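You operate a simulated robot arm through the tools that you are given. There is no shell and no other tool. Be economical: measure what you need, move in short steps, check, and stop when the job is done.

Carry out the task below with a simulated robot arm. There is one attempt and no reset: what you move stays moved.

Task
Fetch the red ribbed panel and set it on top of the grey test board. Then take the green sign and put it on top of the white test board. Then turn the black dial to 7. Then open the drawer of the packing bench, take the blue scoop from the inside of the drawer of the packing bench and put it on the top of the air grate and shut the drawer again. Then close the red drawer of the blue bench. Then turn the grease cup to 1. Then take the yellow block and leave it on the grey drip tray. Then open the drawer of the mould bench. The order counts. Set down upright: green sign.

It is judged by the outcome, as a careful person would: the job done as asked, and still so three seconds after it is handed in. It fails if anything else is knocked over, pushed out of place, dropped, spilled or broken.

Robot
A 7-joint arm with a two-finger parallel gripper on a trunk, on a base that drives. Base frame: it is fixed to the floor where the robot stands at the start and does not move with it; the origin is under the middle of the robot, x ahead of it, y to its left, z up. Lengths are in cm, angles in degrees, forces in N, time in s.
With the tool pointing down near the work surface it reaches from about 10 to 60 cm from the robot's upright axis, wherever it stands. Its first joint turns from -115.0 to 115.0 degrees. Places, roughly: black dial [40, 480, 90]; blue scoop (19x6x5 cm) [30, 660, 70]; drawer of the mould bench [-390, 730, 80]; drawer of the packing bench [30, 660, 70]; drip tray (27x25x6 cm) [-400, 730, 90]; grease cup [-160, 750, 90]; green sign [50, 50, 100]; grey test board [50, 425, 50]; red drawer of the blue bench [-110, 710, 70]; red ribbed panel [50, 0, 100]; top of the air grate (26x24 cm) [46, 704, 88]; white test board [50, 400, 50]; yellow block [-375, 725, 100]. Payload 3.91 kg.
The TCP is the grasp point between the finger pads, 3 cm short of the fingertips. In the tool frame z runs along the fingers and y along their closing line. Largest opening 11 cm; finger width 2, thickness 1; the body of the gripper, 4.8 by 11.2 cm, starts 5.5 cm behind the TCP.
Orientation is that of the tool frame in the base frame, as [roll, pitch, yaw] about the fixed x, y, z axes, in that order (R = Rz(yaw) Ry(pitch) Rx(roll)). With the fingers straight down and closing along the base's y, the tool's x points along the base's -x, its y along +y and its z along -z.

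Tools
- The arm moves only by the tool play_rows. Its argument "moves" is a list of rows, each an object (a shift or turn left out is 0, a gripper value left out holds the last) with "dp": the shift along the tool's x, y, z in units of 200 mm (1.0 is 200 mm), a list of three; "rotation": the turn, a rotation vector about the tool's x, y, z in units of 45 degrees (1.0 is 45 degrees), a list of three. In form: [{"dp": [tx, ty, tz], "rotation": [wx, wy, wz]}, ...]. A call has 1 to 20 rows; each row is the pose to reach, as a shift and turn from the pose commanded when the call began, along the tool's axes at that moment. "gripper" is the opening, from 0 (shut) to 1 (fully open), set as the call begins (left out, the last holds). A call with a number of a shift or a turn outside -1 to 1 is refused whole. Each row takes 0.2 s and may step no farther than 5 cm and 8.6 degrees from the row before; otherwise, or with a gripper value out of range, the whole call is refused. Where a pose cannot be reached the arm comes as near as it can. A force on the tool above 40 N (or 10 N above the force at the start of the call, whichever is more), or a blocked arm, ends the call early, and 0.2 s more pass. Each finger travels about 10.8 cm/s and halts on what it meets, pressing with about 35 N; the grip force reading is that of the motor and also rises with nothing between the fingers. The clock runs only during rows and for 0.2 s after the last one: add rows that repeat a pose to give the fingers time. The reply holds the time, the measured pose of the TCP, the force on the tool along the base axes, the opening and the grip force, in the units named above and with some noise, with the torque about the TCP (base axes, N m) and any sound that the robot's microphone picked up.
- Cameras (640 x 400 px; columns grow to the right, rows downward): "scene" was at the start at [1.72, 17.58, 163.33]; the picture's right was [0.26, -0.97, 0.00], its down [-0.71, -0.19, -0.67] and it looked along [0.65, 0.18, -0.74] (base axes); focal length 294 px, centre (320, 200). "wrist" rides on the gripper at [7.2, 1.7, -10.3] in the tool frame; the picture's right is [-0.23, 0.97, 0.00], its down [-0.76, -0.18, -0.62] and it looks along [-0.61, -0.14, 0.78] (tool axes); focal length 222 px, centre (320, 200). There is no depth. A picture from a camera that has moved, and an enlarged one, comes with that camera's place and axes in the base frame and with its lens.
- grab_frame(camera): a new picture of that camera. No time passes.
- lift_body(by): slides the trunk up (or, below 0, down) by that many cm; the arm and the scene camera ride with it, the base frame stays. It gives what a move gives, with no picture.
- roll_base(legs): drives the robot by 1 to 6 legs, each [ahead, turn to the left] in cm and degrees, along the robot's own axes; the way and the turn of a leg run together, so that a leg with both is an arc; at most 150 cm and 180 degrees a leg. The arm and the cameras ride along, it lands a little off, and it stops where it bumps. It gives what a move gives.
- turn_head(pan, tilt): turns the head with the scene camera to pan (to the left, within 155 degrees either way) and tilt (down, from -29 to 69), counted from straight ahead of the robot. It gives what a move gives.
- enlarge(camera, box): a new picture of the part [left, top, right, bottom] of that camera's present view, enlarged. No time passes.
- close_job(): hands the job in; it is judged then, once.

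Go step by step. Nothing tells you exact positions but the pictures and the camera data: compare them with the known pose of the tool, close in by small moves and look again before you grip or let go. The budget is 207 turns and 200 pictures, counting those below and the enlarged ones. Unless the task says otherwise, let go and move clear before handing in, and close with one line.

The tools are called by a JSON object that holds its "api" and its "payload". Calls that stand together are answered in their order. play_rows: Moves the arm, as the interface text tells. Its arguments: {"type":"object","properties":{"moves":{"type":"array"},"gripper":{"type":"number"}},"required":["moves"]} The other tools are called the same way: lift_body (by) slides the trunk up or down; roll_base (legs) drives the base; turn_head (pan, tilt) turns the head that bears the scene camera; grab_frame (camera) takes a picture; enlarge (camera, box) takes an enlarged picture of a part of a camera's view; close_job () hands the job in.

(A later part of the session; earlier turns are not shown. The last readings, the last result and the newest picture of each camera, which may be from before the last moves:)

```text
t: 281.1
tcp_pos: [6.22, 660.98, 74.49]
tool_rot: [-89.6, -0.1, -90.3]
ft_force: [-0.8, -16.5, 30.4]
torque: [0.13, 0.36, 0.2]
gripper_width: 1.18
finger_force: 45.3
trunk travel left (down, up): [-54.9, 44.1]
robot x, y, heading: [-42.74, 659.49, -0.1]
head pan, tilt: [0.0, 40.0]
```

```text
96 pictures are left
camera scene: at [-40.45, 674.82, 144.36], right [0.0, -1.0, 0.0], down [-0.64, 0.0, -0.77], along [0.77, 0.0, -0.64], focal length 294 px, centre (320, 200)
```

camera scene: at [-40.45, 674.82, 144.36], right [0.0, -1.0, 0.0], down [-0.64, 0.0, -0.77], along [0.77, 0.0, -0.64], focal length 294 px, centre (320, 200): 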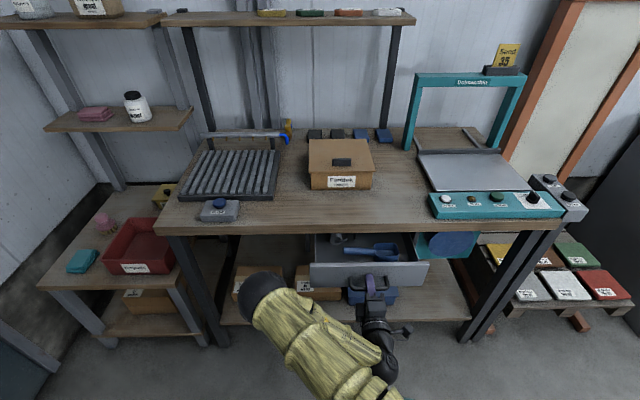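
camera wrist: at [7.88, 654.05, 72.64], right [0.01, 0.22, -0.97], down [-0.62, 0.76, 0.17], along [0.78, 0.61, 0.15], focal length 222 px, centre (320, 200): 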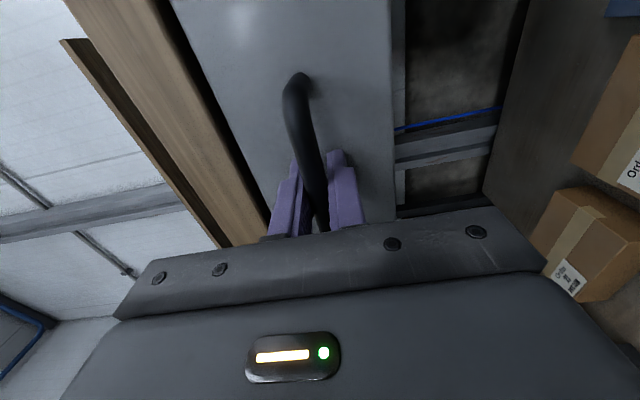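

{"api": "roll_base", "payload": {"legs": [[-10, 0]]}}

{"api": "grab_frame", "payload": {"camera": "scene"}}

{"api": "enlarge", "payload": {"camera": "scene", "box": [280, 210, 460, 320]}}

```text
t: 282.3
tcp_pos: [-4.03, 660.85, 74.46]
tool_rot: [-89.5, -0.2, -90.6]
ft_force: [-0.2, -26.9, 17.0]
torque: [0.22, 0.18, -0.5]
gripper_width: 1.17
finger_force: 45.0
trunk travel left (down, up): [-54.9, 44.1]
robot x, y, heading: [-53.17, 659.67, -0.2]
head pan, tilt: [0.0, 40.0]
```

```text
95 pictures are left
camera scene: at [-50.53, 674.72, 144.37], right [0.0, -1.0, 0.0], down [-0.64, 0.0, -0.77], along [0.77, 0.0, -0.64], focal length 294 px, centre (320, 200)
```

scene: 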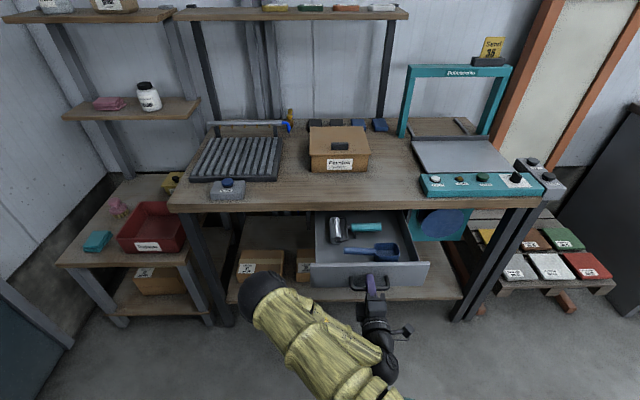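

```text
3.56 times, centred on (370, 265) of scene
camera zoom: at [-50.53, 674.72, 144.37], right [0.0, -1.0, 0.0], down [-0.64, 0.0, -0.77], along [0.77, 0.0, -0.64], focal length 1046 px, centre (142, -31)
```

zoom: 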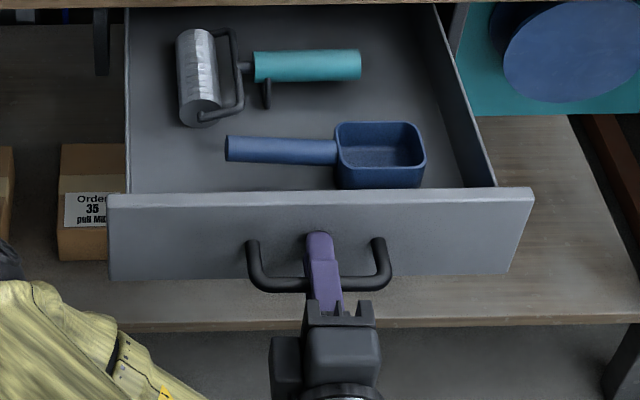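

{"api": "roll_base", "payload": {"legs": [[-6, 0]]}}

{"api": "enlarge", "payload": {"camera": "scene", "box": [280, 180, 460, 320]}}

```text
t: 283.4
tcp_pos: [-9.98, 660.72, 74.49]
tool_rot: [-89.6, -0.2, -90.7]
ft_force: [-0.9, -20.6, 8.2]
torque: [0.36, 0.06, -0.55]
gripper_width: 1.12
finger_force: 45.1
trunk travel left (down, up): [-54.9, 44.1]
robot x, y, heading: [-58.95, 659.79, -0.1]
head pan, tilt: [0.0, 40.0]
```

```text
2.86 times, centred on (370, 250) of scene
camera zoom: at [-56.52, 674.78, 144.36], right [0.0, -1.0, 0.0], down [-0.64, 0.0, -0.77], along [0.77, 0.0, -0.64], focal length 840 px, centre (177, 57)
```

zoom: 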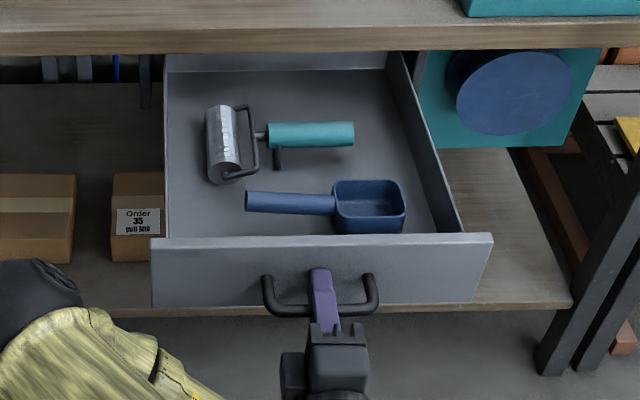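

Drawer is open ~28 cm; scoop lies along y near x≈6. Releasing the handle, backing, rising and turning the tool down.

{"api": "play_rows", "payload": {"gripper": 0.4, "moves": [{"dp": [0, 0, 0]}, {"dp": [0, 0, 0]}, {"dp": [0, 0, 0]}]}}

{"api": "roll_base", "payload": {"legs": [[-8, 0]]}}

{"api": "lift_body", "payload": {"by": 28}}

{"api": "play_rows", "payload": {"moves": [{"rotation": [-0.18, 0, 0]}, {"rotation": [-0.36, 0, 0]}, {"rotation": [-0.54, 0, 0]}, {"rotation": [-0.72, 0, 0]}, {"rotation": [-0.9, 0, 0]}, {"rotation": [-1.0, 0, 0]}]}}

{"api": "play_rows", "payload": {"moves": [{"rotation": [-0.18, 0, 0]}, {"rotation": [-0.36, 0, 0]}, {"rotation": [-0.54, 0, 0]}, {"rotation": [-0.72, 0, 0]}, {"rotation": [-0.9, 0, 0]}, {"rotation": [-1.0, 0, 0]}]}}

{"api": "grab_frame", "payload": {"camera": "scene"}}

```text
t: 284.2
tcp_pos: [-9.91, 660.92, 74.5]
tool_rot: [-89.6, -0.4, -90.8]
ft_force: [-0.5, 0.3, 0.6]
torque: [-0.01, 0.0, -0.01]
gripper_width: 4.42
finger_force: 0.0
trunk travel left (down, up): [-54.9, 44.1]
robot x, y, heading: [-58.88, 659.68, -0.0]
head pan, tilt: [0.0, 40.0]
```

```text
t: 285.3
tcp_pos: [-17.93, 660.78, 74.45]
tool_rot: [-89.6, -0.5, -90.9]
ft_force: [0.2, 0.6, -0.7]
torque: [0.05, 0.01, 0.01]
gripper_width: 4.4
finger_force: 0.0
trunk travel left (down, up): [-54.9, 44.1]
robot x, y, heading: [-67.42, 659.4, -0.3]
head pan, tilt: [0.0, 40.0]
```

```text
t: 288.1
tcp_pos: [-18.0, 660.87, 102.58]
tool_rot: [-89.7, -0.4, -90.9]
ft_force: [-0.6, -0.8, 0.8]
torque: [0.01, 0.01, -0.01]
gripper_width: 4.39
finger_force: 0.0
trunk travel left (down, up): [-82.9, 16.1]
robot x, y, heading: [-67.65, 659.86, 0.1]
head pan, tilt: [0.0, 40.0]
```

```text
t: 289.5
tcp_pos: [-17.94, 660.72, 102.44]
tool_rot: [-134.6, -0.4, -90.8]
ft_force: [0.2, 0.0, -0.2]
torque: [-0.02, -0.01, 0.0]
gripper_width: 4.37
finger_force: 0.1
trunk travel left (down, up): [-82.9, 16.1]
robot x, y, heading: [-66.85, 659.85, -0.2]
head pan, tilt: [0.0, 40.0]
```

```text
t: 290.9
tcp_pos: [-18.11, 660.7, 102.53]
tool_rot: [-179.7, -0.4, -91.0]
ft_force: [-0.6, 0.6, 0.3]
torque: [-0.02, 0.02, -0.02]
gripper_width: 4.38
finger_force: 0.1
trunk travel left (down, up): [-82.9, 16.1]
robot x, y, heading: [-67.03, 659.63, -0.2]
head pan, tilt: [0.0, 40.0]
```

```text
92 pictures are left
camera scene: at [-64.66, 674.89, 172.35], right [0.0, -1.0, 0.0], down [-0.64, 0.0, -0.77], along [0.77, 0.0, -0.64], focal length 294 px, centre (320, 200)
```

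scene: 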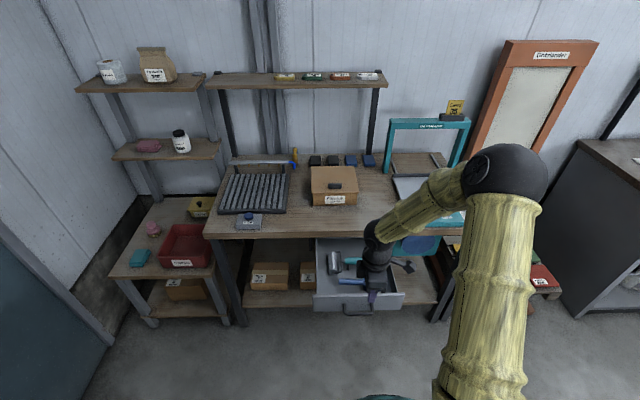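

{"api": "roll_base", "payload": {"legs": [[16, 0]]}}

{"api": "play_rows", "payload": {"gripper": 0.5, "moves": [{"dp": [0, 0.2, 0]}, {"dp": [0, 0.38, 0]}]}}

{"api": "grab_frame", "payload": {"camera": "wrist"}}

{"api": "grab_frame", "payload": {"camera": "scene"}}

```text
t: 292.5
tcp_pos: [-1.46, 660.88, 102.41]
tool_rot: [-179.8, -0.4, -90.9]
ft_force: [0.0, -0.3, 0.6]
torque: [-0.03, 0.02, -0.04]
gripper_width: 4.42
finger_force: 0.1
trunk travel left (down, up): [-82.9, 16.1]
robot x, y, heading: [-50.73, 659.56, 0.1]
head pan, tilt: [0.0, 40.0]
```

```text
t: 293.1
tcp_pos: [-9.19, 660.95, 102.66]
tool_rot: [-179.6, -0.4, -90.8]
ft_force: [-0.5, 0.3, 0.7]
torque: [0.02, -0.01, 0.0]
gripper_width: 5.5
finger_force: 0.1
trunk travel left (down, up): [-82.9, 16.1]
robot x, y, heading: [-50.9, 659.74, 0.0]
head pan, tilt: [0.0, 40.0]
```

```text
91 pictures are left
camera wrist: at [-11.26, 653.76, 112.79], right [-0.97, 0.24, -0.01], down [0.18, 0.76, 0.62], along [0.16, 0.6, -0.79], focal length 222 px, centre (320, 200)
```

wrist: 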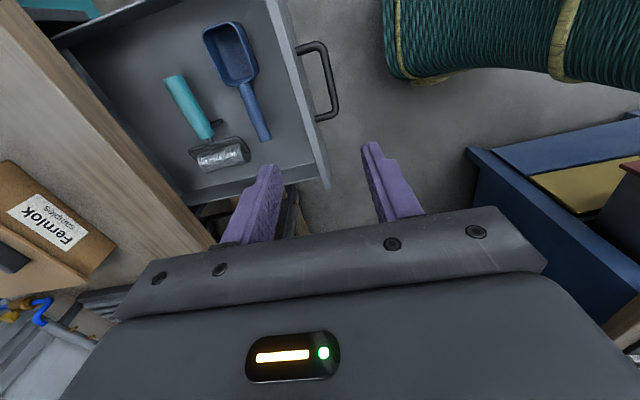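

```text
90 pictures are left
camera scene: at [-48.12, 675.04, 172.32], right [0.0, -1.0, 0.0], down [-0.64, 0.0, -0.77], along [0.77, 0.0, -0.64], focal length 294 px, centre (320, 200)
```

scene: 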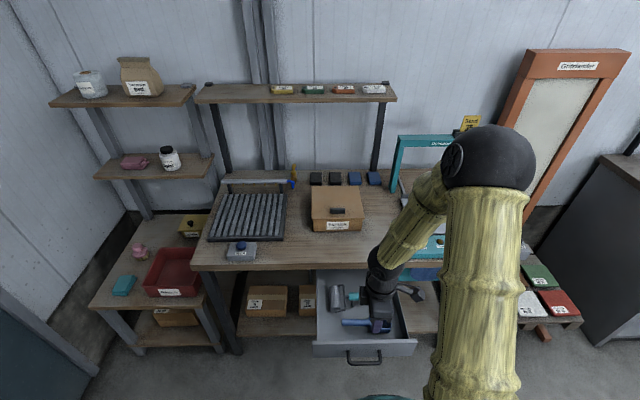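

{"api": "play_rows", "payload": {"moves": [{"dp": [0.03, -0.2, 0.08]}, {"dp": [0.05, -0.4, 0.16]}, {"dp": [0.075, -0.61, 0.24]}, {"dp": [0.075, -0.61, 0.46]}, {"dp": [0.075, -0.61, 0.68]}, {"dp": [0.075, -0.61, 0.9]}]}}

{"api": "grab_frame", "payload": {"camera": "wrist"}}

{"api": "grab_frame", "payload": {"camera": "scene"}}

```text
t: 294.5
tcp_pos: [3.15, 659.19, 84.5]
tool_rot: [-179.6, -0.3, -90.7]
ft_force: [0.7, 0.5, -0.5]
torque: [0.02, -0.01, 0.02]
gripper_width: 5.5
finger_force: 0.0
trunk travel left (down, up): [-82.9, 16.1]
robot x, y, heading: [-50.41, 659.76, -0.2]
head pan, tilt: [0.0, 40.0]
```

```text
89 pictures are left
camera wrist: at [1.13, 651.95, 94.75], right [-0.97, 0.24, -0.01], down [0.18, 0.76, 0.62], along [0.15, 0.6, -0.79], focal length 222 px, centre (320, 200)
```

wrist: 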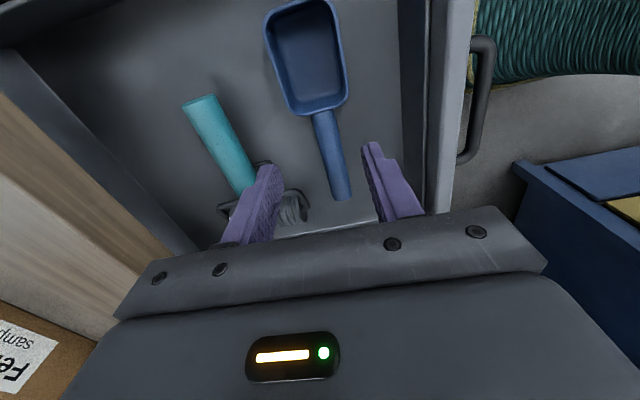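

```text
88 pictures are left
camera scene: at [-47.98, 675.02, 172.33], right [0.0, -1.0, 0.0], down [-0.64, 0.0, -0.77], along [0.77, 0.0, -0.64], focal length 294 px, centre (320, 200)
```

scene: 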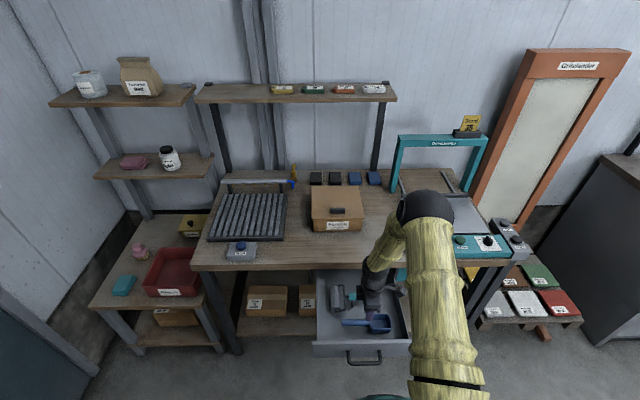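

{"api": "play_rows", "payload": {"moves": [{"dp": [-0.03, 0.03, 0.2]}, {"dp": [-0.03, 0.03, 0.4]}, {"dp": [-0.03, 0.03, 0.52]}]}}

{"api": "grab_frame", "payload": {"camera": "wrist"}}

```text
t: 295.3
tcp_pos: [2.59, 659.77, 74.22]
tool_rot: [-179.6, -0.4, -90.7]
ft_force: [0.4, 1.5, 8.4]
torque: [0.07, 0.27, -0.04]
gripper_width: 5.45
finger_force: 0.0
trunk travel left (down, up): [-82.9, 16.1]
robot x, y, heading: [-50.72, 659.62, -0.3]
head pan, tilt: [0.0, 40.0]
```

```text
87 pictures are left
camera wrist: at [0.6, 652.52, 84.48], right [-0.97, 0.24, -0.01], down [0.18, 0.76, 0.62], along [0.16, 0.6, -0.79], focal length 222 px, centre (320, 200)
```

wrist: 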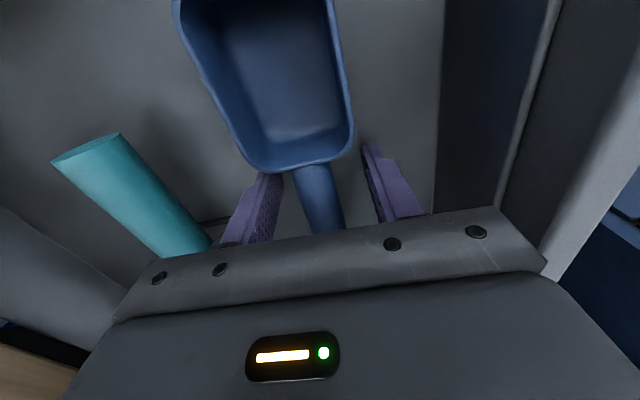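

{"api": "play_rows", "payload": {"gripper": 0, "moves": [{"dp": [0, 0, -0.015]}, {"dp": [0, 0, -0.015]}, {"dp": [0, 0, -0.015]}, {"dp": [0, 0, -0.015]}, {"dp": [0, 0, -0.015]}]}}

{"api": "play_rows", "payload": {"moves": [{"dp": [0, 0, -0.04]}, {"dp": [0, 0, -0.1]}, {"dp": [0, 0, -0.16]}]}}

{"api": "grab_frame", "payload": {"camera": "wrist"}}

```text
t: 296.5
tcp_pos: [2.48, 659.81, 74.36]
tool_rot: [-179.6, -0.4, -90.8]
ft_force: [-0.2, -0.7, 0.4]
torque: [0.05, 0.0, 0.0]
gripper_width: 2.2
finger_force: 34.9
trunk travel left (down, up): [-82.9, 16.1]
robot x, y, heading: [-50.58, 659.05, 0.1]
head pan, tilt: [0.0, 40.0]
```

```text
t: 297.3
tcp_pos: [2.74, 659.88, 77.62]
tool_rot: [-179.7, -0.4, -90.7]
ft_force: [0.5, -0.5, -0.3]
torque: [0.0, 0.02, 0.04]
gripper_width: 2.18
finger_force: 34.9
trunk travel left (down, up): [-82.9, 16.1]
robot x, y, heading: [-50.8, 659.61, 0.2]
head pan, tilt: [0.0, 40.0]
```

```text
86 pictures are left
camera wrist: at [0.62, 652.62, 87.73], right [-0.97, 0.24, -0.01], down [0.18, 0.76, 0.62], along [0.15, 0.6, -0.79], focal length 222 px, centre (320, 200)
```

wrist: 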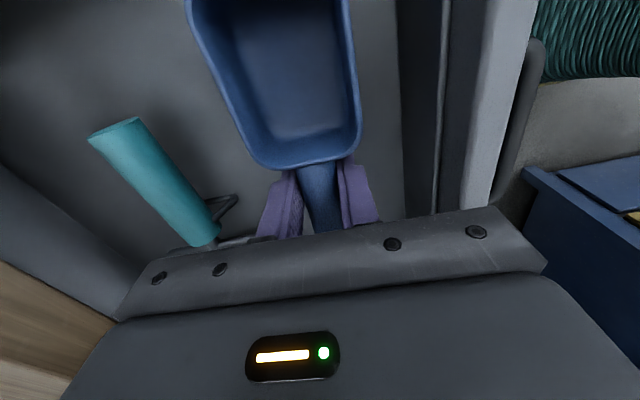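

Scoop is held. Lifting high, then checking space to the left before moving to the grate.

{"api": "lift_body", "payload": {"by": 16}}

{"api": "play_rows", "payload": {"moves": [{"dp": [0, 0.05, -0.22]}, {"dp": [0, 0.1, -0.44]}, {"dp": [0, 0.2, -0.6]}]}}

{"api": "turn_head", "payload": {"pan": 75, "tilt": 40}}

{"api": "grab_frame", "payload": {"camera": "scene"}}

```text
t: 299.1
tcp_pos: [2.72, 659.84, 93.51]
tool_rot: [-179.7, -0.5, -90.8]
ft_force: [-0.6, 0.3, -1.0]
torque: [0.05, 0.02, 0.01]
gripper_width: 2.19
finger_force: 34.9
trunk travel left (down, up): [-98.9, 0.1]
robot x, y, heading: [-50.58, 659.15, 0.0]
head pan, tilt: [0.0, 40.0]
```

```text
t: 299.9
tcp_pos: [-1.32, 659.8, 105.51]
tool_rot: [-179.6, -0.5, -90.7]
ft_force: [0.3, 0.4, -1.0]
torque: [0.01, -0.03, 0.01]
gripper_width: 2.2
finger_force: 35.4
trunk travel left (down, up): [-98.9, 0.1]
robot x, y, heading: [-50.62, 659.19, 0.2]
head pan, tilt: [0.0, 40.0]
```

```text
t: 301.4
tcp_pos: [-1.31, 659.84, 105.34]
tool_rot: [-179.7, -0.3, -90.8]
ft_force: [0.7, 0.3, -0.5]
torque: [0.02, 0.01, 0.02]
gripper_width: 2.21
finger_force: 35.7
trunk travel left (down, up): [-98.9, 0.1]
robot x, y, heading: [-50.44, 659.77, -0.1]
head pan, tilt: [75.0, 40.0]
```

```text
85 pictures are left
camera scene: at [-54.33, 683.2, 188.32], right [0.97, -0.26, 0.0], down [-0.17, -0.62, -0.77], along [0.2, 0.74, -0.64], focal length 294 px, centre (320, 200)
```

scene: 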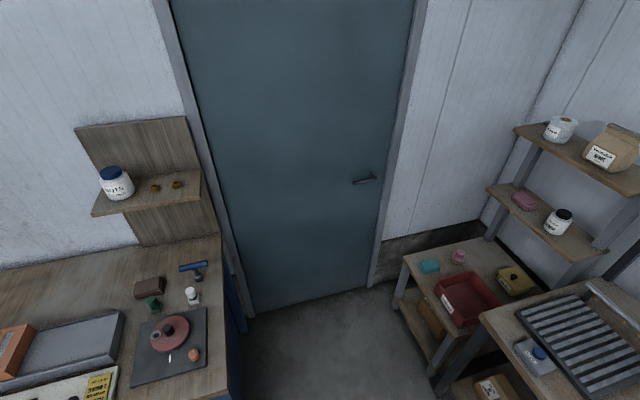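

{"api": "turn_head", "payload": {"pan": 25, "tilt": 69}}

{"api": "grab_frame", "payload": {"camera": "scene"}}

```text
t: 302.6
tcp_pos: [-1.36, 659.83, 105.37]
tool_rot: [-179.5, -0.3, -90.8]
ft_force: [-0.5, 0.1, -0.7]
torque: [0.01, 0.0, 0.0]
gripper_width: 2.19
finger_force: 35.0
trunk travel left (down, up): [-98.9, 0.1]
robot x, y, heading: [-50.72, 659.28, 0.2]
head pan, tilt: [25.0, 68.8]
```

```text
84 pictures are left
camera scene: at [-51.48, 677.36, 184.71], right [0.42, -0.91, 0.0], down [-0.84, -0.39, -0.36], along [0.33, 0.15, -0.93], focal length 294 px, centre (320, 200)
```

scene: 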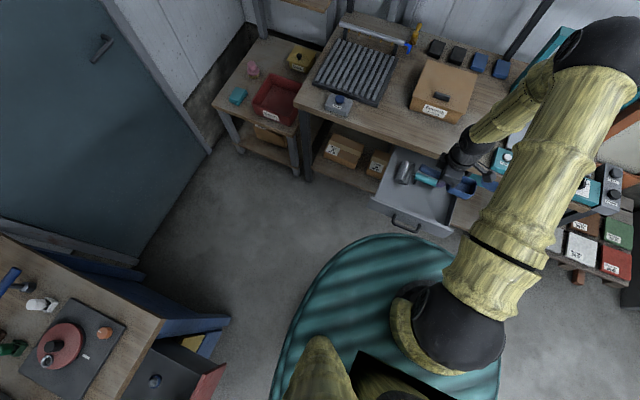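

The body is a ~26 cm-radius cylinder, so there's room between the open red drawer and this drawer. Moving to face the grate.

{"api": "roll_base", "payload": {"legs": [[-10, 0], [0, 62], [54, 0], [0, -62]]}}

{"api": "turn_head", "payload": {"pan": 0, "tilt": 55}}

{"api": "grab_frame", "payload": {"camera": "scene"}}

{"api": "grab_frame", "payload": {"camera": "wrist"}}

```text
t: 314.2
tcp_pos: [13.01, 712.63, 105.54]
tool_rot: [-179.6, -0.3, -83.4]
ft_force: [-0.2, -0.6, -1.5]
torque: [0.06, -0.02, 0.0]
gripper_width: 2.2
finger_force: 35.6
trunk travel left (down, up): [-98.9, 0.1]
robot x, y, heading: [-35.9, 706.51, 11.0]
head pan, tilt: [25.0, 68.8]
stopped in leg 4: the robot was blocked; the commanded pose is now the measured one
```

```text
t: 315.1
tcp_pos: [12.93, 712.86, 105.43]
tool_rot: [-179.7, -0.3, -83.3]
ft_force: [0.4, -0.3, 0.2]
torque: [0.03, 0.03, 0.02]
gripper_width: 2.2
finger_force: 35.4
trunk travel left (down, up): [-98.9, 0.1]
robot x, y, heading: [-36.17, 705.86, 11.0]
head pan, tilt: [0.0, 55.0]
```

```text
83 pictures are left
camera scene: at [-37.55, 721.56, 186.26], right [0.19, -0.98, 0.0], down [-0.8, -0.16, -0.57], along [0.56, 0.11, -0.82], focal length 294 px, centre (320, 200)
```

scene: 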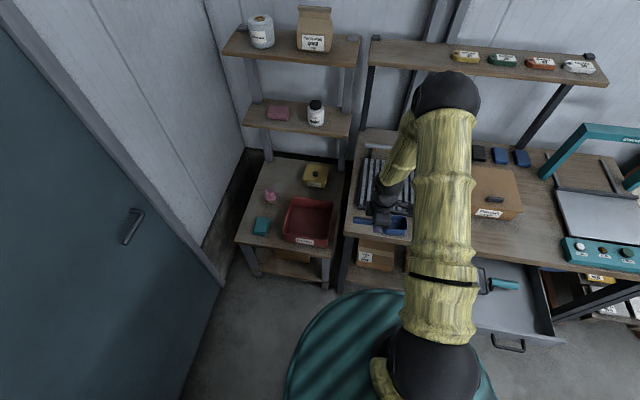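

```text
82 pictures are left
camera wrist: at [11.87, 705.48, 115.66], right [-0.99, 0.11, -0.01], down [0.08, 0.78, 0.62], along [0.08, 0.62, -0.78], focal length 222 px, centre (320, 200)
```

wrist: 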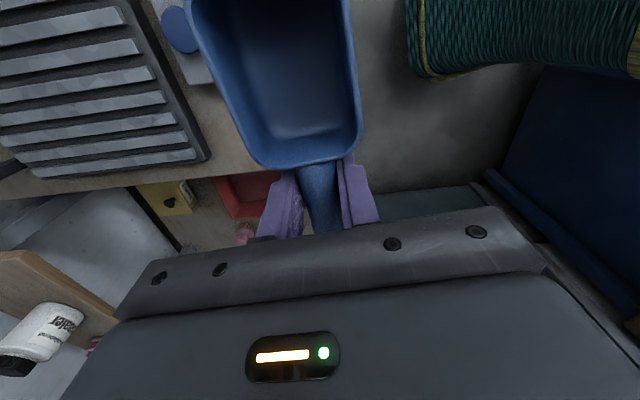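

{"api": "turn_head", "payload": {"pan": 140, "tilt": 66}}

{"api": "grab_frame", "payload": {"camera": "scene"}}

{"api": "turn_head", "payload": {"pan": -45, "tilt": 66}}

{"api": "grab_frame", "payload": {"camera": "scene"}}

```text
t: 317.3
tcp_pos: [12.85, 712.93, 105.28]
tool_rot: [-179.6, -0.4, -83.4]
ft_force: [0.3, 0.0, -1.9]
torque: [0.03, 0.02, 0.01]
gripper_width: 2.19
finger_force: 34.9
trunk travel left (down, up): [-98.9, 0.1]
robot x, y, heading: [-36.04, 706.42, 11.0]
head pan, tilt: [140.0, 66.0]
```

```text
81 pictures are left
camera scene: at [-49.83, 723.1, 184.99], right [0.48, 0.88, 0.0], down [0.8, -0.44, -0.41], along [-0.36, 0.2, -0.91], focal length 294 px, centre (320, 200)
```

scene: 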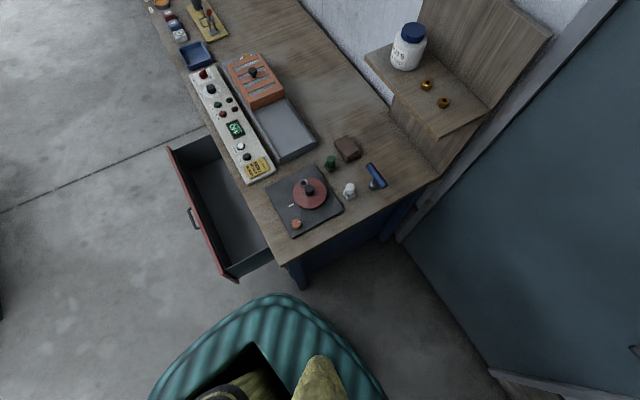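

```text
t: 320.1
tcp_pos: [12.96, 712.93, 105.43]
tool_rot: [-179.6, -0.2, -83.4]
ft_force: [-0.6, -0.5, -1.2]
torque: [0.03, -0.02, 0.05]
gripper_width: 2.2
finger_force: 35.1
trunk travel left (down, up): [-98.9, 0.1]
robot x, y, heading: [-35.89, 706.49, 11.0]
head pan, tilt: [-45.0, 66.0]
```

```text
80 pictures are left
camera scene: at [-39.68, 716.91, 184.99], right [-0.56, -0.83, 0.0], down [-0.76, 0.51, -0.41], along [0.34, -0.23, -0.91], focal length 294 px, centre (320, 200)
```

scene: 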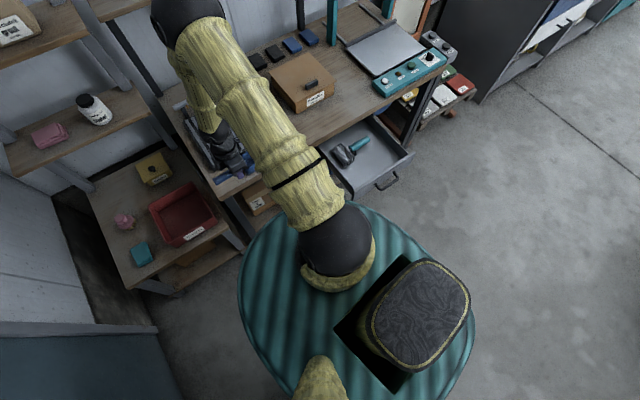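

Only the base's rear corner touched the blue bench leg; the arm is free. I'll test how far the arm reaches from here toward the grate.

{"api": "play_rows", "payload": {"moves": [{"dp": [0.11, -0.15, 0.02]}, {"dp": [0.22, -0.3, 0.05]}, {"dp": [0.33, -0.45, 0.08]}, {"dp": [0.44, -0.6, 0.12]}, {"dp": [0.54, -0.75, 0.15]}]}}

{"api": "turn_head", "payload": {"pan": 0, "tilt": 55}}

{"api": "grab_frame", "payload": {"camera": "scene"}}

{"api": "grab_frame", "payload": {"camera": "wrist"}}

```text
t: 321.3
tcp_pos: [29.16, 703.85, 102.7]
tool_rot: [-179.7, -0.3, -83.3]
ft_force: [-0.4, -0.8, -1.7]
torque: [0.05, 0.01, 0.04]
gripper_width: 2.18
finger_force: 35.3
trunk travel left (down, up): [-98.9, 0.1]
robot x, y, heading: [-35.78, 706.0, 11.1]
head pan, tilt: [-45.0, 66.0]
```

```text
t: 322.4
tcp_pos: [29.06, 704.05, 102.59]
tool_rot: [-179.7, -0.4, -83.3]
ft_force: [0.1, 0.1, -0.4]
torque: [0.0, 0.0, 0.0]
gripper_width: 2.2
finger_force: 35.2
trunk travel left (down, up): [-98.9, 0.1]
robot x, y, heading: [-36.03, 706.46, 10.9]
head pan, tilt: [0.0, 55.0]
```

```text
79 pictures are left
camera scene: at [-37.55, 721.6, 186.25], right [0.19, -0.98, 0.0], down [-0.8, -0.16, -0.57], along [0.56, 0.11, -0.82], focal length 294 px, centre (320, 200)
```

scene: 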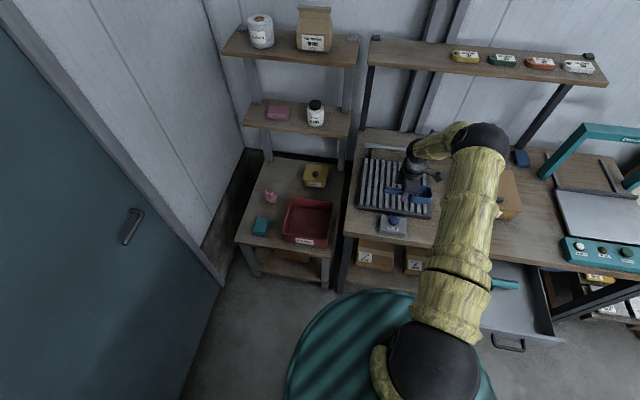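

```text
78 pictures are left
camera wrist: at [28.07, 696.67, 112.88], right [-0.99, 0.11, -0.01], down [0.08, 0.78, 0.62], along [0.08, 0.62, -0.78], focal length 222 px, centre (320, 200)
```

wrist: 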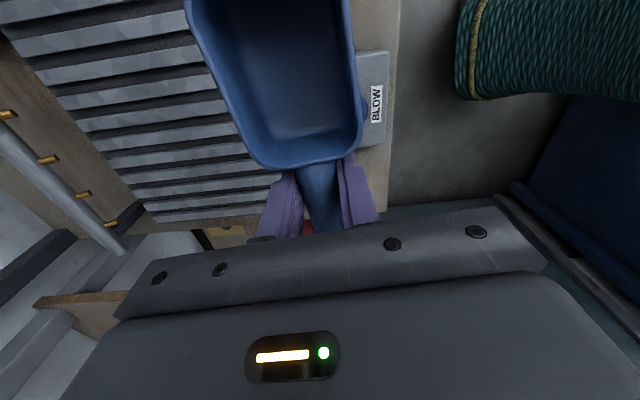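

{"api": "play_rows", "payload": {"moves": [{"dp": [0.01, -0.2, 0.03]}, {"dp": [0.03, -0.4, 0.1]}]}}

{"api": "grab_frame", "payload": {"camera": "scene"}}

{"api": "grab_frame", "payload": {"camera": "wrist"}}

```text
t: 323.0
tcp_pos: [37.26, 704.43, 100.66]
tool_rot: [-179.6, -0.4, -83.3]
ft_force: [0.9, 0.6, 0.8]
torque: [0.01, 0.08, 0.0]
gripper_width: 2.15
finger_force: 35.0
trunk travel left (down, up): [-98.9, 0.1]
robot x, y, heading: [-35.82, 706.0, 11.3]
head pan, tilt: [0.0, 55.0]
```

```text
77 pictures are left
camera scene: at [-37.37, 721.84, 186.27], right [0.19, -0.98, 0.0], down [-0.8, -0.16, -0.57], along [0.56, 0.11, -0.82], focal length 294 px, centre (320, 200)
```

scene: 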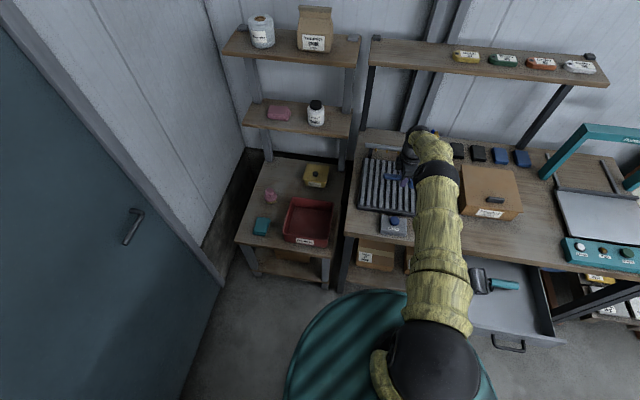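

```text
76 pictures are left
camera wrist: at [36.23, 696.98, 110.96], right [-0.99, 0.11, -0.01], down [0.08, 0.78, 0.62], along [0.07, 0.61, -0.79], focal length 222 px, centre (320, 200)
```

wrist: 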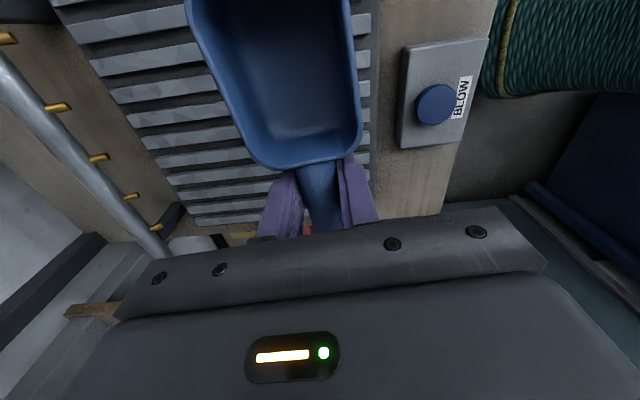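

{"api": "lift_body", "payload": {"by": -5}}

{"api": "play_rows", "payload": {"moves": [{"dp": [0, 0, 0.02]}, {"dp": [0, 0, 0.04]}, {"dp": [0, 0, 0.06]}]}}

{"api": "grab_frame", "payload": {"camera": "wrist"}}

```text
t: 323.9
tcp_pos: [37.13, 704.25, 95.6]
tool_rot: [-179.7, -0.3, -83.3]
ft_force: [0.6, -0.3, -0.3]
torque: [0.01, -0.01, -0.02]
gripper_width: 2.15
finger_force: 35.3
trunk travel left (down, up): [-93.9, 5.1]
robot x, y, heading: [-35.94, 706.12, 11.0]
head pan, tilt: [0.0, 55.0]
```

```text
t: 324.7
tcp_pos: [37.22, 704.24, 94.33]
tool_rot: [-179.7, -0.2, -83.3]
ft_force: [0.6, -0.2, -0.1]
torque: [0.04, -0.02, 0.0]
gripper_width: 2.21
finger_force: 35.5
trunk travel left (down, up): [-93.9, 5.1]
robot x, y, heading: [-35.47, 706.46, 11.1]
head pan, tilt: [0.0, 55.0]
```

```text
75 pictures are left
camera wrist: at [36.12, 696.83, 104.59], right [-0.99, 0.11, -0.01], down [0.08, 0.78, 0.62], along [0.07, 0.62, -0.78], focal length 222 px, centre (320, 200)
```

wrist: 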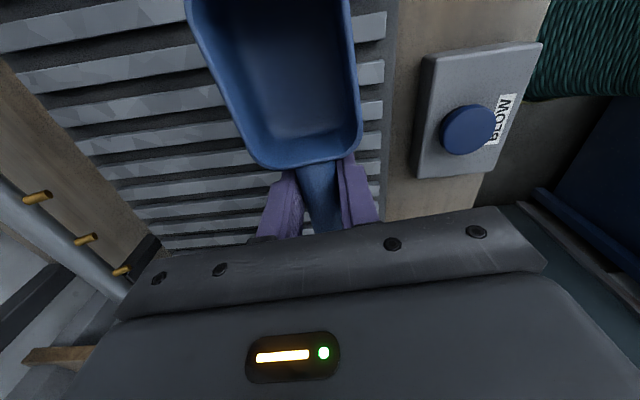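

{"api": "play_rows", "payload": {"moves": [{"dp": [0.005, -0.05, 0]}, {"dp": [0.01, -0.1, 0.015]}, {"dp": [0.01, -0.1, 0.03]}, {"dp": [0.01, -0.1, 0.045]}]}}

{"api": "play_rows", "payload": {"moves": [{"dp": [0, 0, 0.01]}, {"dp": [0, 0, 0.02]}]}}

```text
t: 325.7
tcp_pos: [37.4, 703.96, 94.25]
tool_rot: [-179.6, -0.3, -83.3]
ft_force: [0.7, -1.0, -0.5]
torque: [0.01, 0.0, 0.0]
gripper_width: 2.19
finger_force: 34.8
out of reach, approached as far as the arm can: row 1, 2, 3, 4
trunk travel left (down, up): [-93.9, 5.1]
robot x, y, heading: [-35.51, 705.99, 11.0]
head pan, tilt: [0.0, 55.0]
```

```text
t: 326.3
tcp_pos: [37.29, 704.01, 93.9]
tool_rot: [-179.6, -0.3, -83.4]
ft_force: [-0.4, 0.3, -0.7]
torque: [0.01, 0.0, 0.0]
gripper_width: 2.19
finger_force: 34.8
trunk travel left (down, up): [-93.9, 5.1]
robot x, y, heading: [-36.14, 706.03, 11.1]
head pan, tilt: [0.0, 55.0]
```

Reach limit is at x≈37, which is fine. Continuing straight down.

{"api": "play_rows", "payload": {"moves": [{"dp": [0, 0, 0.015]}, {"dp": [0, 0, 0.03]}, {"dp": [0, 0, 0.045]}, {"dp": [0, 0, 0.06]}]}}

{"api": "grab_frame", "payload": {"camera": "wrist"}}

```text
t: 327.3
tcp_pos: [37.02, 704.01, 92.84]
tool_rot: [-179.7, -0.3, -83.3]
ft_force: [-0.1, -0.3, -0.3]
torque: [0.01, 0.02, 0.0]
gripper_width: 2.21
finger_force: 35.0
out of reach, approached as far as the arm can: row 3, 4
trunk travel left (down, up): [-93.9, 5.1]
robot x, y, heading: [-35.84, 706.04, 11.0]
head pan, tilt: [0.0, 55.0]
```

```text
74 pictures are left
camera wrist: at [35.9, 696.65, 103.03], right [-0.99, 0.11, -0.01], down [0.08, 0.78, 0.62], along [0.08, 0.62, -0.78], focal length 222 px, centre (320, 200)
```

wrist: 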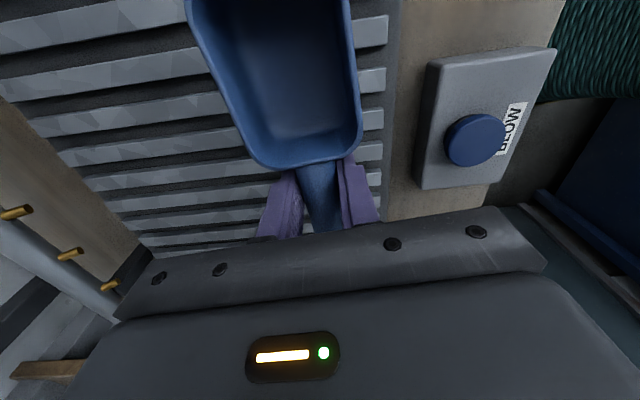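

{"api": "lift_body", "payload": {"by": -0.8}}

{"api": "lift_body", "payload": {"by": -0.6}}

{"api": "lift_body", "payload": {"by": -0.5}}

{"api": "grab_frame", "payload": {"camera": "wrist"}}

```text
t: 327.9
tcp_pos: [36.93, 704.07, 92.0]
tool_rot: [-179.6, -0.3, -83.3]
ft_force: [-1.0, -0.6, -0.2]
torque: [0.03, -0.02, 0.03]
gripper_width: 2.18
finger_force: 35.3
trunk travel left (down, up): [-93.1, 5.9]
robot x, y, heading: [-35.83, 706.3, 10.9]
head pan, tilt: [0.0, 55.0]
```

```text
t: 328.4
tcp_pos: [36.94, 703.99, 91.36]
tool_rot: [-179.6, -0.2, -83.4]
ft_force: [-0.1, 0.3, 0.0]
torque: [0.05, -0.03, -0.04]
gripper_width: 2.19
finger_force: 34.9
trunk travel left (down, up): [-92.5, 6.5]
robot x, y, heading: [-36.03, 705.95, 10.8]
head pan, tilt: [0.0, 55.0]
```

```text
t: 329.0
tcp_pos: [36.97, 704.03, 90.85]
tool_rot: [-179.6, -0.2, -83.3]
ft_force: [-0.6, 0.2, -1.4]
torque: [0.03, 0.0, 0.01]
gripper_width: 2.17
finger_force: 35.5
trunk travel left (down, up): [-92.0, 7.0]
robot x, y, heading: [-35.93, 706.2, 11.2]
head pan, tilt: [0.0, 55.0]
```

```text
73 pictures are left
camera wrist: at [35.9, 696.65, 101.16], right [-0.99, 0.11, -0.01], down [0.08, 0.78, 0.62], along [0.08, 0.62, -0.78], focal length 222 px, centre (320, 200)
```

wrist: 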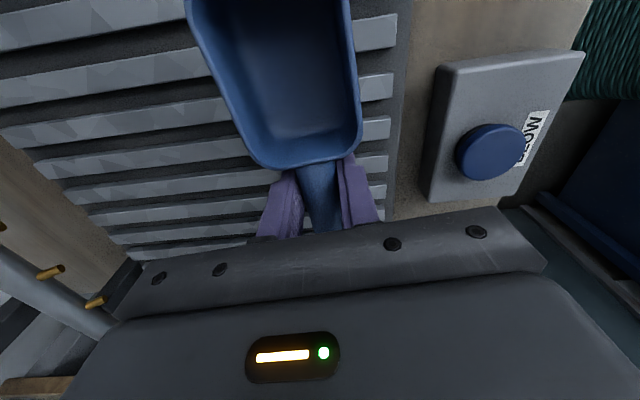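

{"api": "lift_body", "payload": {"by": -0.6}}

{"api": "lift_body", "payload": {"by": -0.4}}

{"api": "grab_frame", "payload": {"camera": "wrist"}}

```text
t: 329.5
tcp_pos: [36.96, 703.94, 90.25]
tool_rot: [-179.5, -0.2, -83.3]
ft_force: [0.3, 1.6, -1.1]
torque: [0.03, 0.02, 0.01]
gripper_width: 2.2
finger_force: 34.9
trunk travel left (down, up): [-91.4, 7.6]
robot x, y, heading: [-36.0, 706.16, 11.2]
head pan, tilt: [0.0, 55.0]
```

```text
t: 330.1
tcp_pos: [36.95, 703.96, 90.04]
tool_rot: [-179.4, -0.4, -83.3]
ft_force: [-0.4, 0.0, 6.1]
torque: [-0.1, 0.08, 0.02]
gripper_width: 2.18
finger_force: 35.0
trunk travel left (down, up): [-91.0, 8.0]
robot x, y, heading: [-35.97, 706.17, 11.1]
head pan, tilt: [0.0, 55.0]
```

```text
72 pictures are left
camera wrist: at [35.9, 696.65, 100.3], right [-0.99, 0.11, -0.01], down [0.08, 0.78, 0.62], along [0.08, 0.62, -0.78], focal length 222 px, centre (320, 200)
```

wrist: 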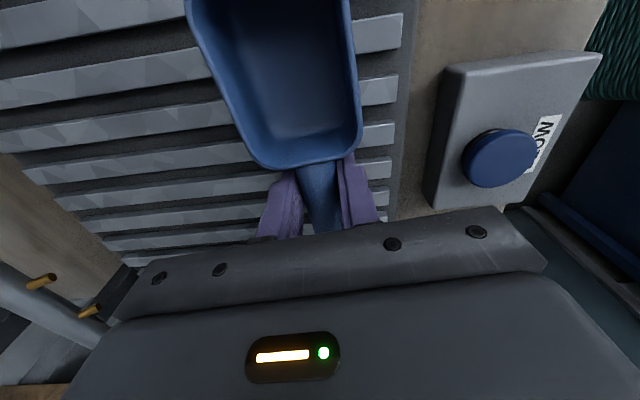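

{"api": "play_rows", "payload": {"gripper": 0.42, "moves": [{"dp": [0, 0, 0]}, {"dp": [0, 0, 0]}, {"dp": [0, 0, 0]}]}}

{"api": "lift_body", "payload": {"by": 8}}

{"api": "grab_frame", "payload": {"camera": "wrist"}}

```text
t: 330.9
tcp_pos: [37.04, 703.96, 89.88]
tool_rot: [-179.5, -0.4, -83.3]
ft_force: [6.6, 1.7, 9.7]
torque: [0.08, 0.06, -0.04]
gripper_width: 4.23
finger_force: 0.0
trunk travel left (down, up): [-91.0, 8.0]
robot x, y, heading: [-35.99, 706.54, 11.3]
head pan, tilt: [0.0, 55.0]
```

```text
t: 332.0
tcp_pos: [36.97, 704.13, 97.91]
tool_rot: [-179.7, -0.3, -83.3]
ft_force: [-1.2, 0.1, 0.4]
torque: [0.0, 0.01, 0.0]
gripper_width: 4.62
finger_force: 0.1
trunk travel left (down, up): [-99.0, 0.0]
robot x, y, heading: [-36.11, 706.51, 11.4]
head pan, tilt: [0.0, 55.0]
```

```text
71 pictures are left
camera wrist: at [35.91, 696.66, 108.14], right [-0.99, 0.11, -0.01], down [0.08, 0.78, 0.62], along [0.08, 0.62, -0.78], focal length 222 px, centre (320, 200)
```

wrist: 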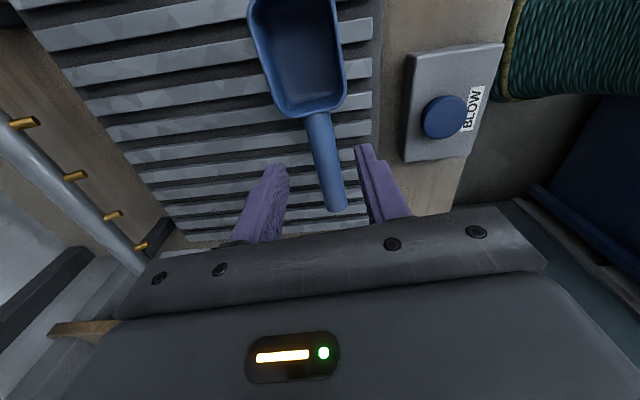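

Scoop rests on the grate. Retracting and returning to shut the drawer.

{"api": "play_rows", "payload": {"gripper": 0, "moves": [{"dp": [-0.02, 0.2, -0.1]}, {"dp": [-0.05, 0.4, -0.2]}, {"dp": [-0.08, 0.6, -0.25]}, {"dp": [-0.1, 0.8, -0.3]}, {"dp": [-0.12, 1.0, -0.3]}]}}

{"api": "roll_base", "payload": {"legs": [[0, 51], [-54, 0], [0, -62]]}}

{"api": "play_rows", "payload": {"moves": [{"rotation": [0.18, 0, 0]}, {"rotation": [0.36, 0, 0]}, {"rotation": [0.54, 0, 0]}, {"rotation": [0.72, 0, 0]}, {"rotation": [0.9, 0, 0]}, {"rotation": [1.0, 0, 0]}]}}

{"api": "play_rows", "payload": {"moves": [{"rotation": [0.18, 0, 0]}, {"rotation": [0.36, 0, 0]}, {"rotation": [0.54, 0, 0]}, {"rotation": [0.72, 0, 0]}, {"rotation": [0.9, 0, 0]}, {"rotation": [1.0, 0, 0]}]}}

{"api": "turn_head", "payload": {"pan": 0, "tilt": 50}}

{"api": "grab_frame", "payload": {"camera": "scene"}}

```text
t: 333.2
tcp_pos: [16.79, 703.92, 104.0]
tool_rot: [-179.8, -0.3, -83.4]
ft_force: [0.4, -0.2, -0.4]
torque: [0.0, 0.01, -0.02]
gripper_width: 0.0
finger_force: 34.9
trunk travel left (down, up): [-99.0, 0.0]
robot x, y, heading: [-36.01, 706.3, 11.1]
head pan, tilt: [0.0, 55.0]
```

```text
t: 344.1
tcp_pos: [-9.95, 645.08, 103.94]
tool_rot: [-179.6, -0.3, -94.5]
ft_force: [0.6, 0.5, -0.2]
torque: [-0.01, 0.01, 0.0]
gripper_width: 0.01
finger_force: 34.8
trunk travel left (down, up): [-99.0, 0.0]
robot x, y, heading: [-61.36, 657.3, 0.0]
head pan, tilt: [0.0, 55.0]
```

```text
t: 345.5
tcp_pos: [-9.9, 644.99, 103.93]
tool_rot: [-134.5, -0.4, -94.5]
ft_force: [-0.3, 0.1, 0.3]
torque: [-0.01, -0.03, 0.01]
gripper_width: 0.02
finger_force: 34.8
trunk travel left (down, up): [-99.0, 0.0]
robot x, y, heading: [-61.21, 657.43, 0.0]
head pan, tilt: [0.0, 55.0]
```

```text
t: 346.9
tcp_pos: [-9.82, 645.04, 103.92]
tool_rot: [-89.6, -0.4, -94.3]
ft_force: [-0.3, -0.8, 0.7]
torque: [0.0, 0.02, 0.03]
gripper_width: 0.0
finger_force: 34.5
trunk travel left (down, up): [-99.0, 0.0]
robot x, y, heading: [-61.09, 657.68, -0.1]
head pan, tilt: [0.0, 55.0]
```

```text
t: 347.6
tcp_pos: [-9.9, 645.11, 103.77]
tool_rot: [-89.7, -0.5, -94.6]
ft_force: [0.3, 0.2, -0.1]
torque: [0.03, 0.02, -0.01]
gripper_width: 0.0
finger_force: 35.1
trunk travel left (down, up): [-99.0, 0.0]
robot x, y, heading: [-61.0, 657.44, 0.0]
head pan, tilt: [0.0, 50.0]
```

```text
70 pictures are left
camera scene: at [-59.43, 673.03, 187.0], right [0.0, -1.0, 0.0], down [-0.77, 0.0, -0.64], along [0.64, 0.0, -0.77], focal length 294 px, centre (320, 200)
```

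scene: 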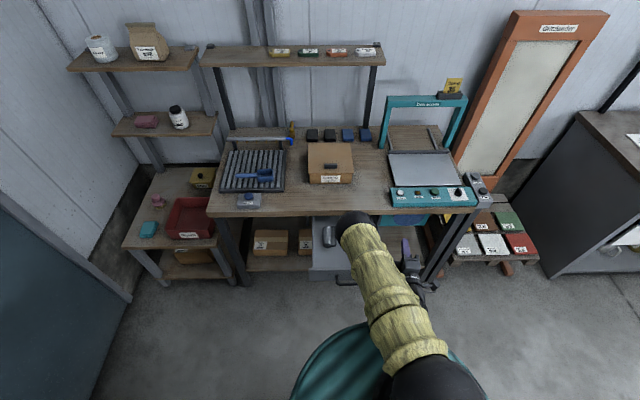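

{"api": "roll_base", "payload": {"legs": [[-18, 0]]}}

{"api": "play_rows", "payload": {"moves": [{"dp": [-0.2, 0, 0], "rotation": [0, -0.1, 0]}, {"dp": [-0.4, 0, 0], "rotation": [0, -0.1, 0]}, {"dp": [-0.6, 0, 0], "rotation": [0, -0.1, 0]}, {"dp": [-0.8, 0, 0.05], "rotation": [0, -0.1, 0]}]}}

{"api": "lift_body", "payload": {"by": -26.5}}

{"api": "grab_frame", "payload": {"camera": "scene"}}

{"api": "grab_frame", "payload": {"camera": "wrist"}}

```text
t: 349.2
tcp_pos: [-27.93, 644.98, 103.95]
tool_rot: [-89.6, -0.2, -94.6]
ft_force: [-0.2, -0.7, -0.3]
torque: [0.01, 0.0, -0.05]
gripper_width: 0.0
finger_force: 35.0
trunk travel left (down, up): [-99.0, 0.0]
robot x, y, heading: [-79.19, 657.5, -0.3]
head pan, tilt: [0.0, 50.0]
```

```text
t: 350.2
tcp_pos: [-25.65, 660.87, 103.82]
tool_rot: [-89.7, -0.4, -90.1]
ft_force: [0.0, -0.3, 0.0]
torque: [-0.03, 0.02, -0.01]
gripper_width: 0.0
finger_force: 35.4
trunk travel left (down, up): [-99.0, 0.0]
robot x, y, heading: [-79.25, 657.57, 0.0]
head pan, tilt: [0.0, 50.0]
```

```text
t: 352.9
tcp_pos: [-25.66, 660.69, 77.37]
tool_rot: [-89.8, -0.3, -90.1]
ft_force: [-0.1, 0.3, -0.1]
torque: [0.02, 0.01, 0.02]
gripper_width: 0.0
finger_force: 34.6
trunk travel left (down, up): [-72.5, 26.5]
robot x, y, heading: [-79.14, 657.35, -0.2]
head pan, tilt: [0.0, 50.0]
```

```text
69 pictures are left
camera scene: at [-77.39, 673.0, 160.51], right [0.0, -1.0, 0.0], down [-0.77, 0.0, -0.64], along [0.64, 0.0, -0.77], focal length 294 px, centre (320, 200)
```

scene: 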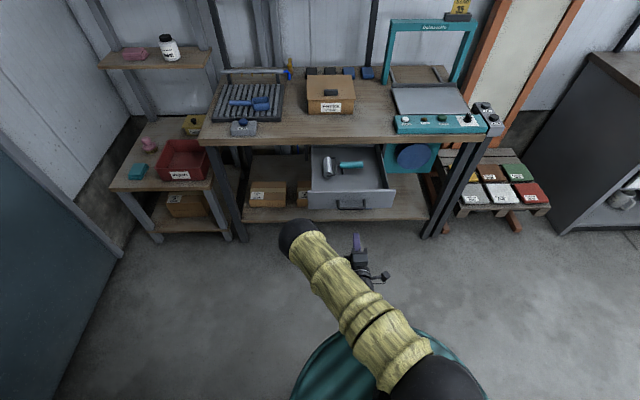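

```text
68 pictures are left
camera wrist: at [-36.1, 653.43, 75.49], right [0.01, 0.22, -0.98], down [-0.62, 0.76, 0.17], along [0.78, 0.61, 0.14], focal length 222 px, centre (320, 200)
```

wrist: 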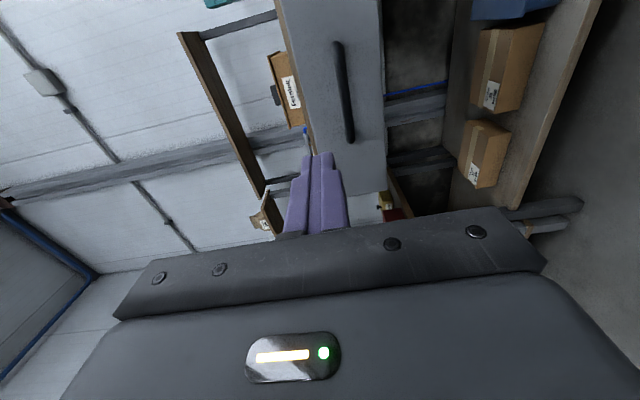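

{"api": "roll_base", "payload": {"legs": [[38, 0]]}}

{"api": "grab_frame", "payload": {"camera": "scene"}}

```text
t: 355.7
tcp_pos: [12.31, 660.57, 77.4]
tool_rot: [-89.6, -0.4, -90.1]
ft_force: [0.2, -0.5, -0.1]
torque: [0.01, -0.02, 0.0]
gripper_width: 0.0
finger_force: 35.3
trunk travel left (down, up): [-72.5, 26.5]
robot x, y, heading: [-41.18, 657.29, 0.2]
head pan, tilt: [0.0, 50.0]
```

```text
67 pictures are left
camera scene: at [-39.54, 672.93, 160.5], right [0.0, -1.0, 0.0], down [-0.77, 0.0, -0.64], along [0.64, 0.0, -0.77], focal length 294 px, centre (320, 200)
```

scene: 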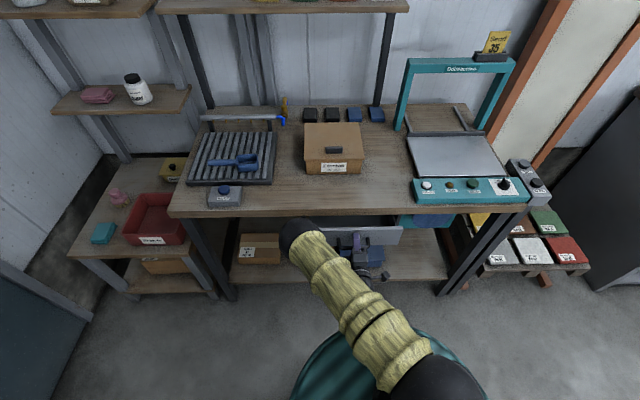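

{"api": "roll_base", "payload": {"legs": [[6, 0]]}}

{"api": "enlarge", "payload": {"camera": "scene", "box": [270, 180, 470, 310]}}

{"api": "grab_frame", "payload": {"camera": "wrist"}}

```text
t: 356.7
tcp_pos: [18.12, 660.59, 77.37]
tool_rot: [-89.7, -0.5, -90.0]
ft_force: [-0.6, -0.5, -0.7]
torque: [0.0, -0.01, 0.0]
gripper_width: 0.0
finger_force: 34.6
trunk travel left (down, up): [-72.5, 26.5]
robot x, y, heading: [-35.61, 657.25, 0.1]
head pan, tilt: [0.0, 50.0]
```

```text
3.08 times, centred on (370, 245) of scene
camera zoom: at [-33.52, 672.92, 160.5], right [0.0, -1.0, 0.0], down [-0.77, 0.0, -0.64], along [0.64, 0.0, -0.77], focal length 905 px, centre (166, 62)
```

zoom: 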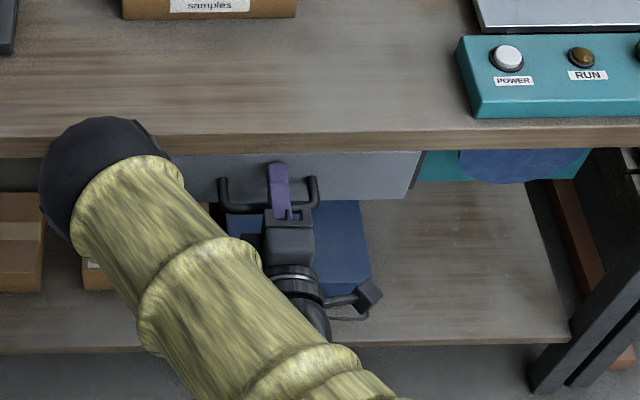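

```text
65 pictures are left
camera wrist: at [7.74, 653.38, 75.46], right [0.01, 0.22, -0.98], down [-0.62, 0.76, 0.17], along [0.78, 0.61, 0.14], focal length 222 px, centre (320, 200)
```

wrist: 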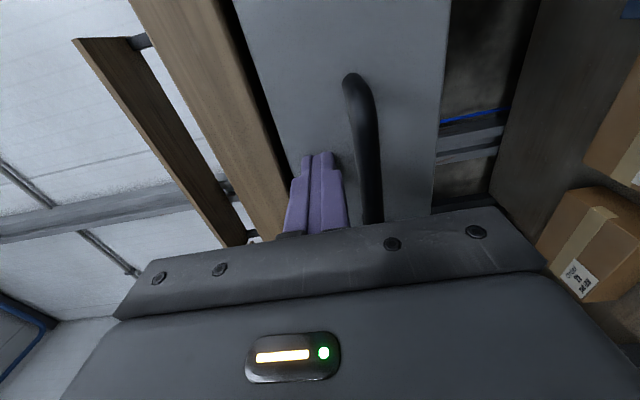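

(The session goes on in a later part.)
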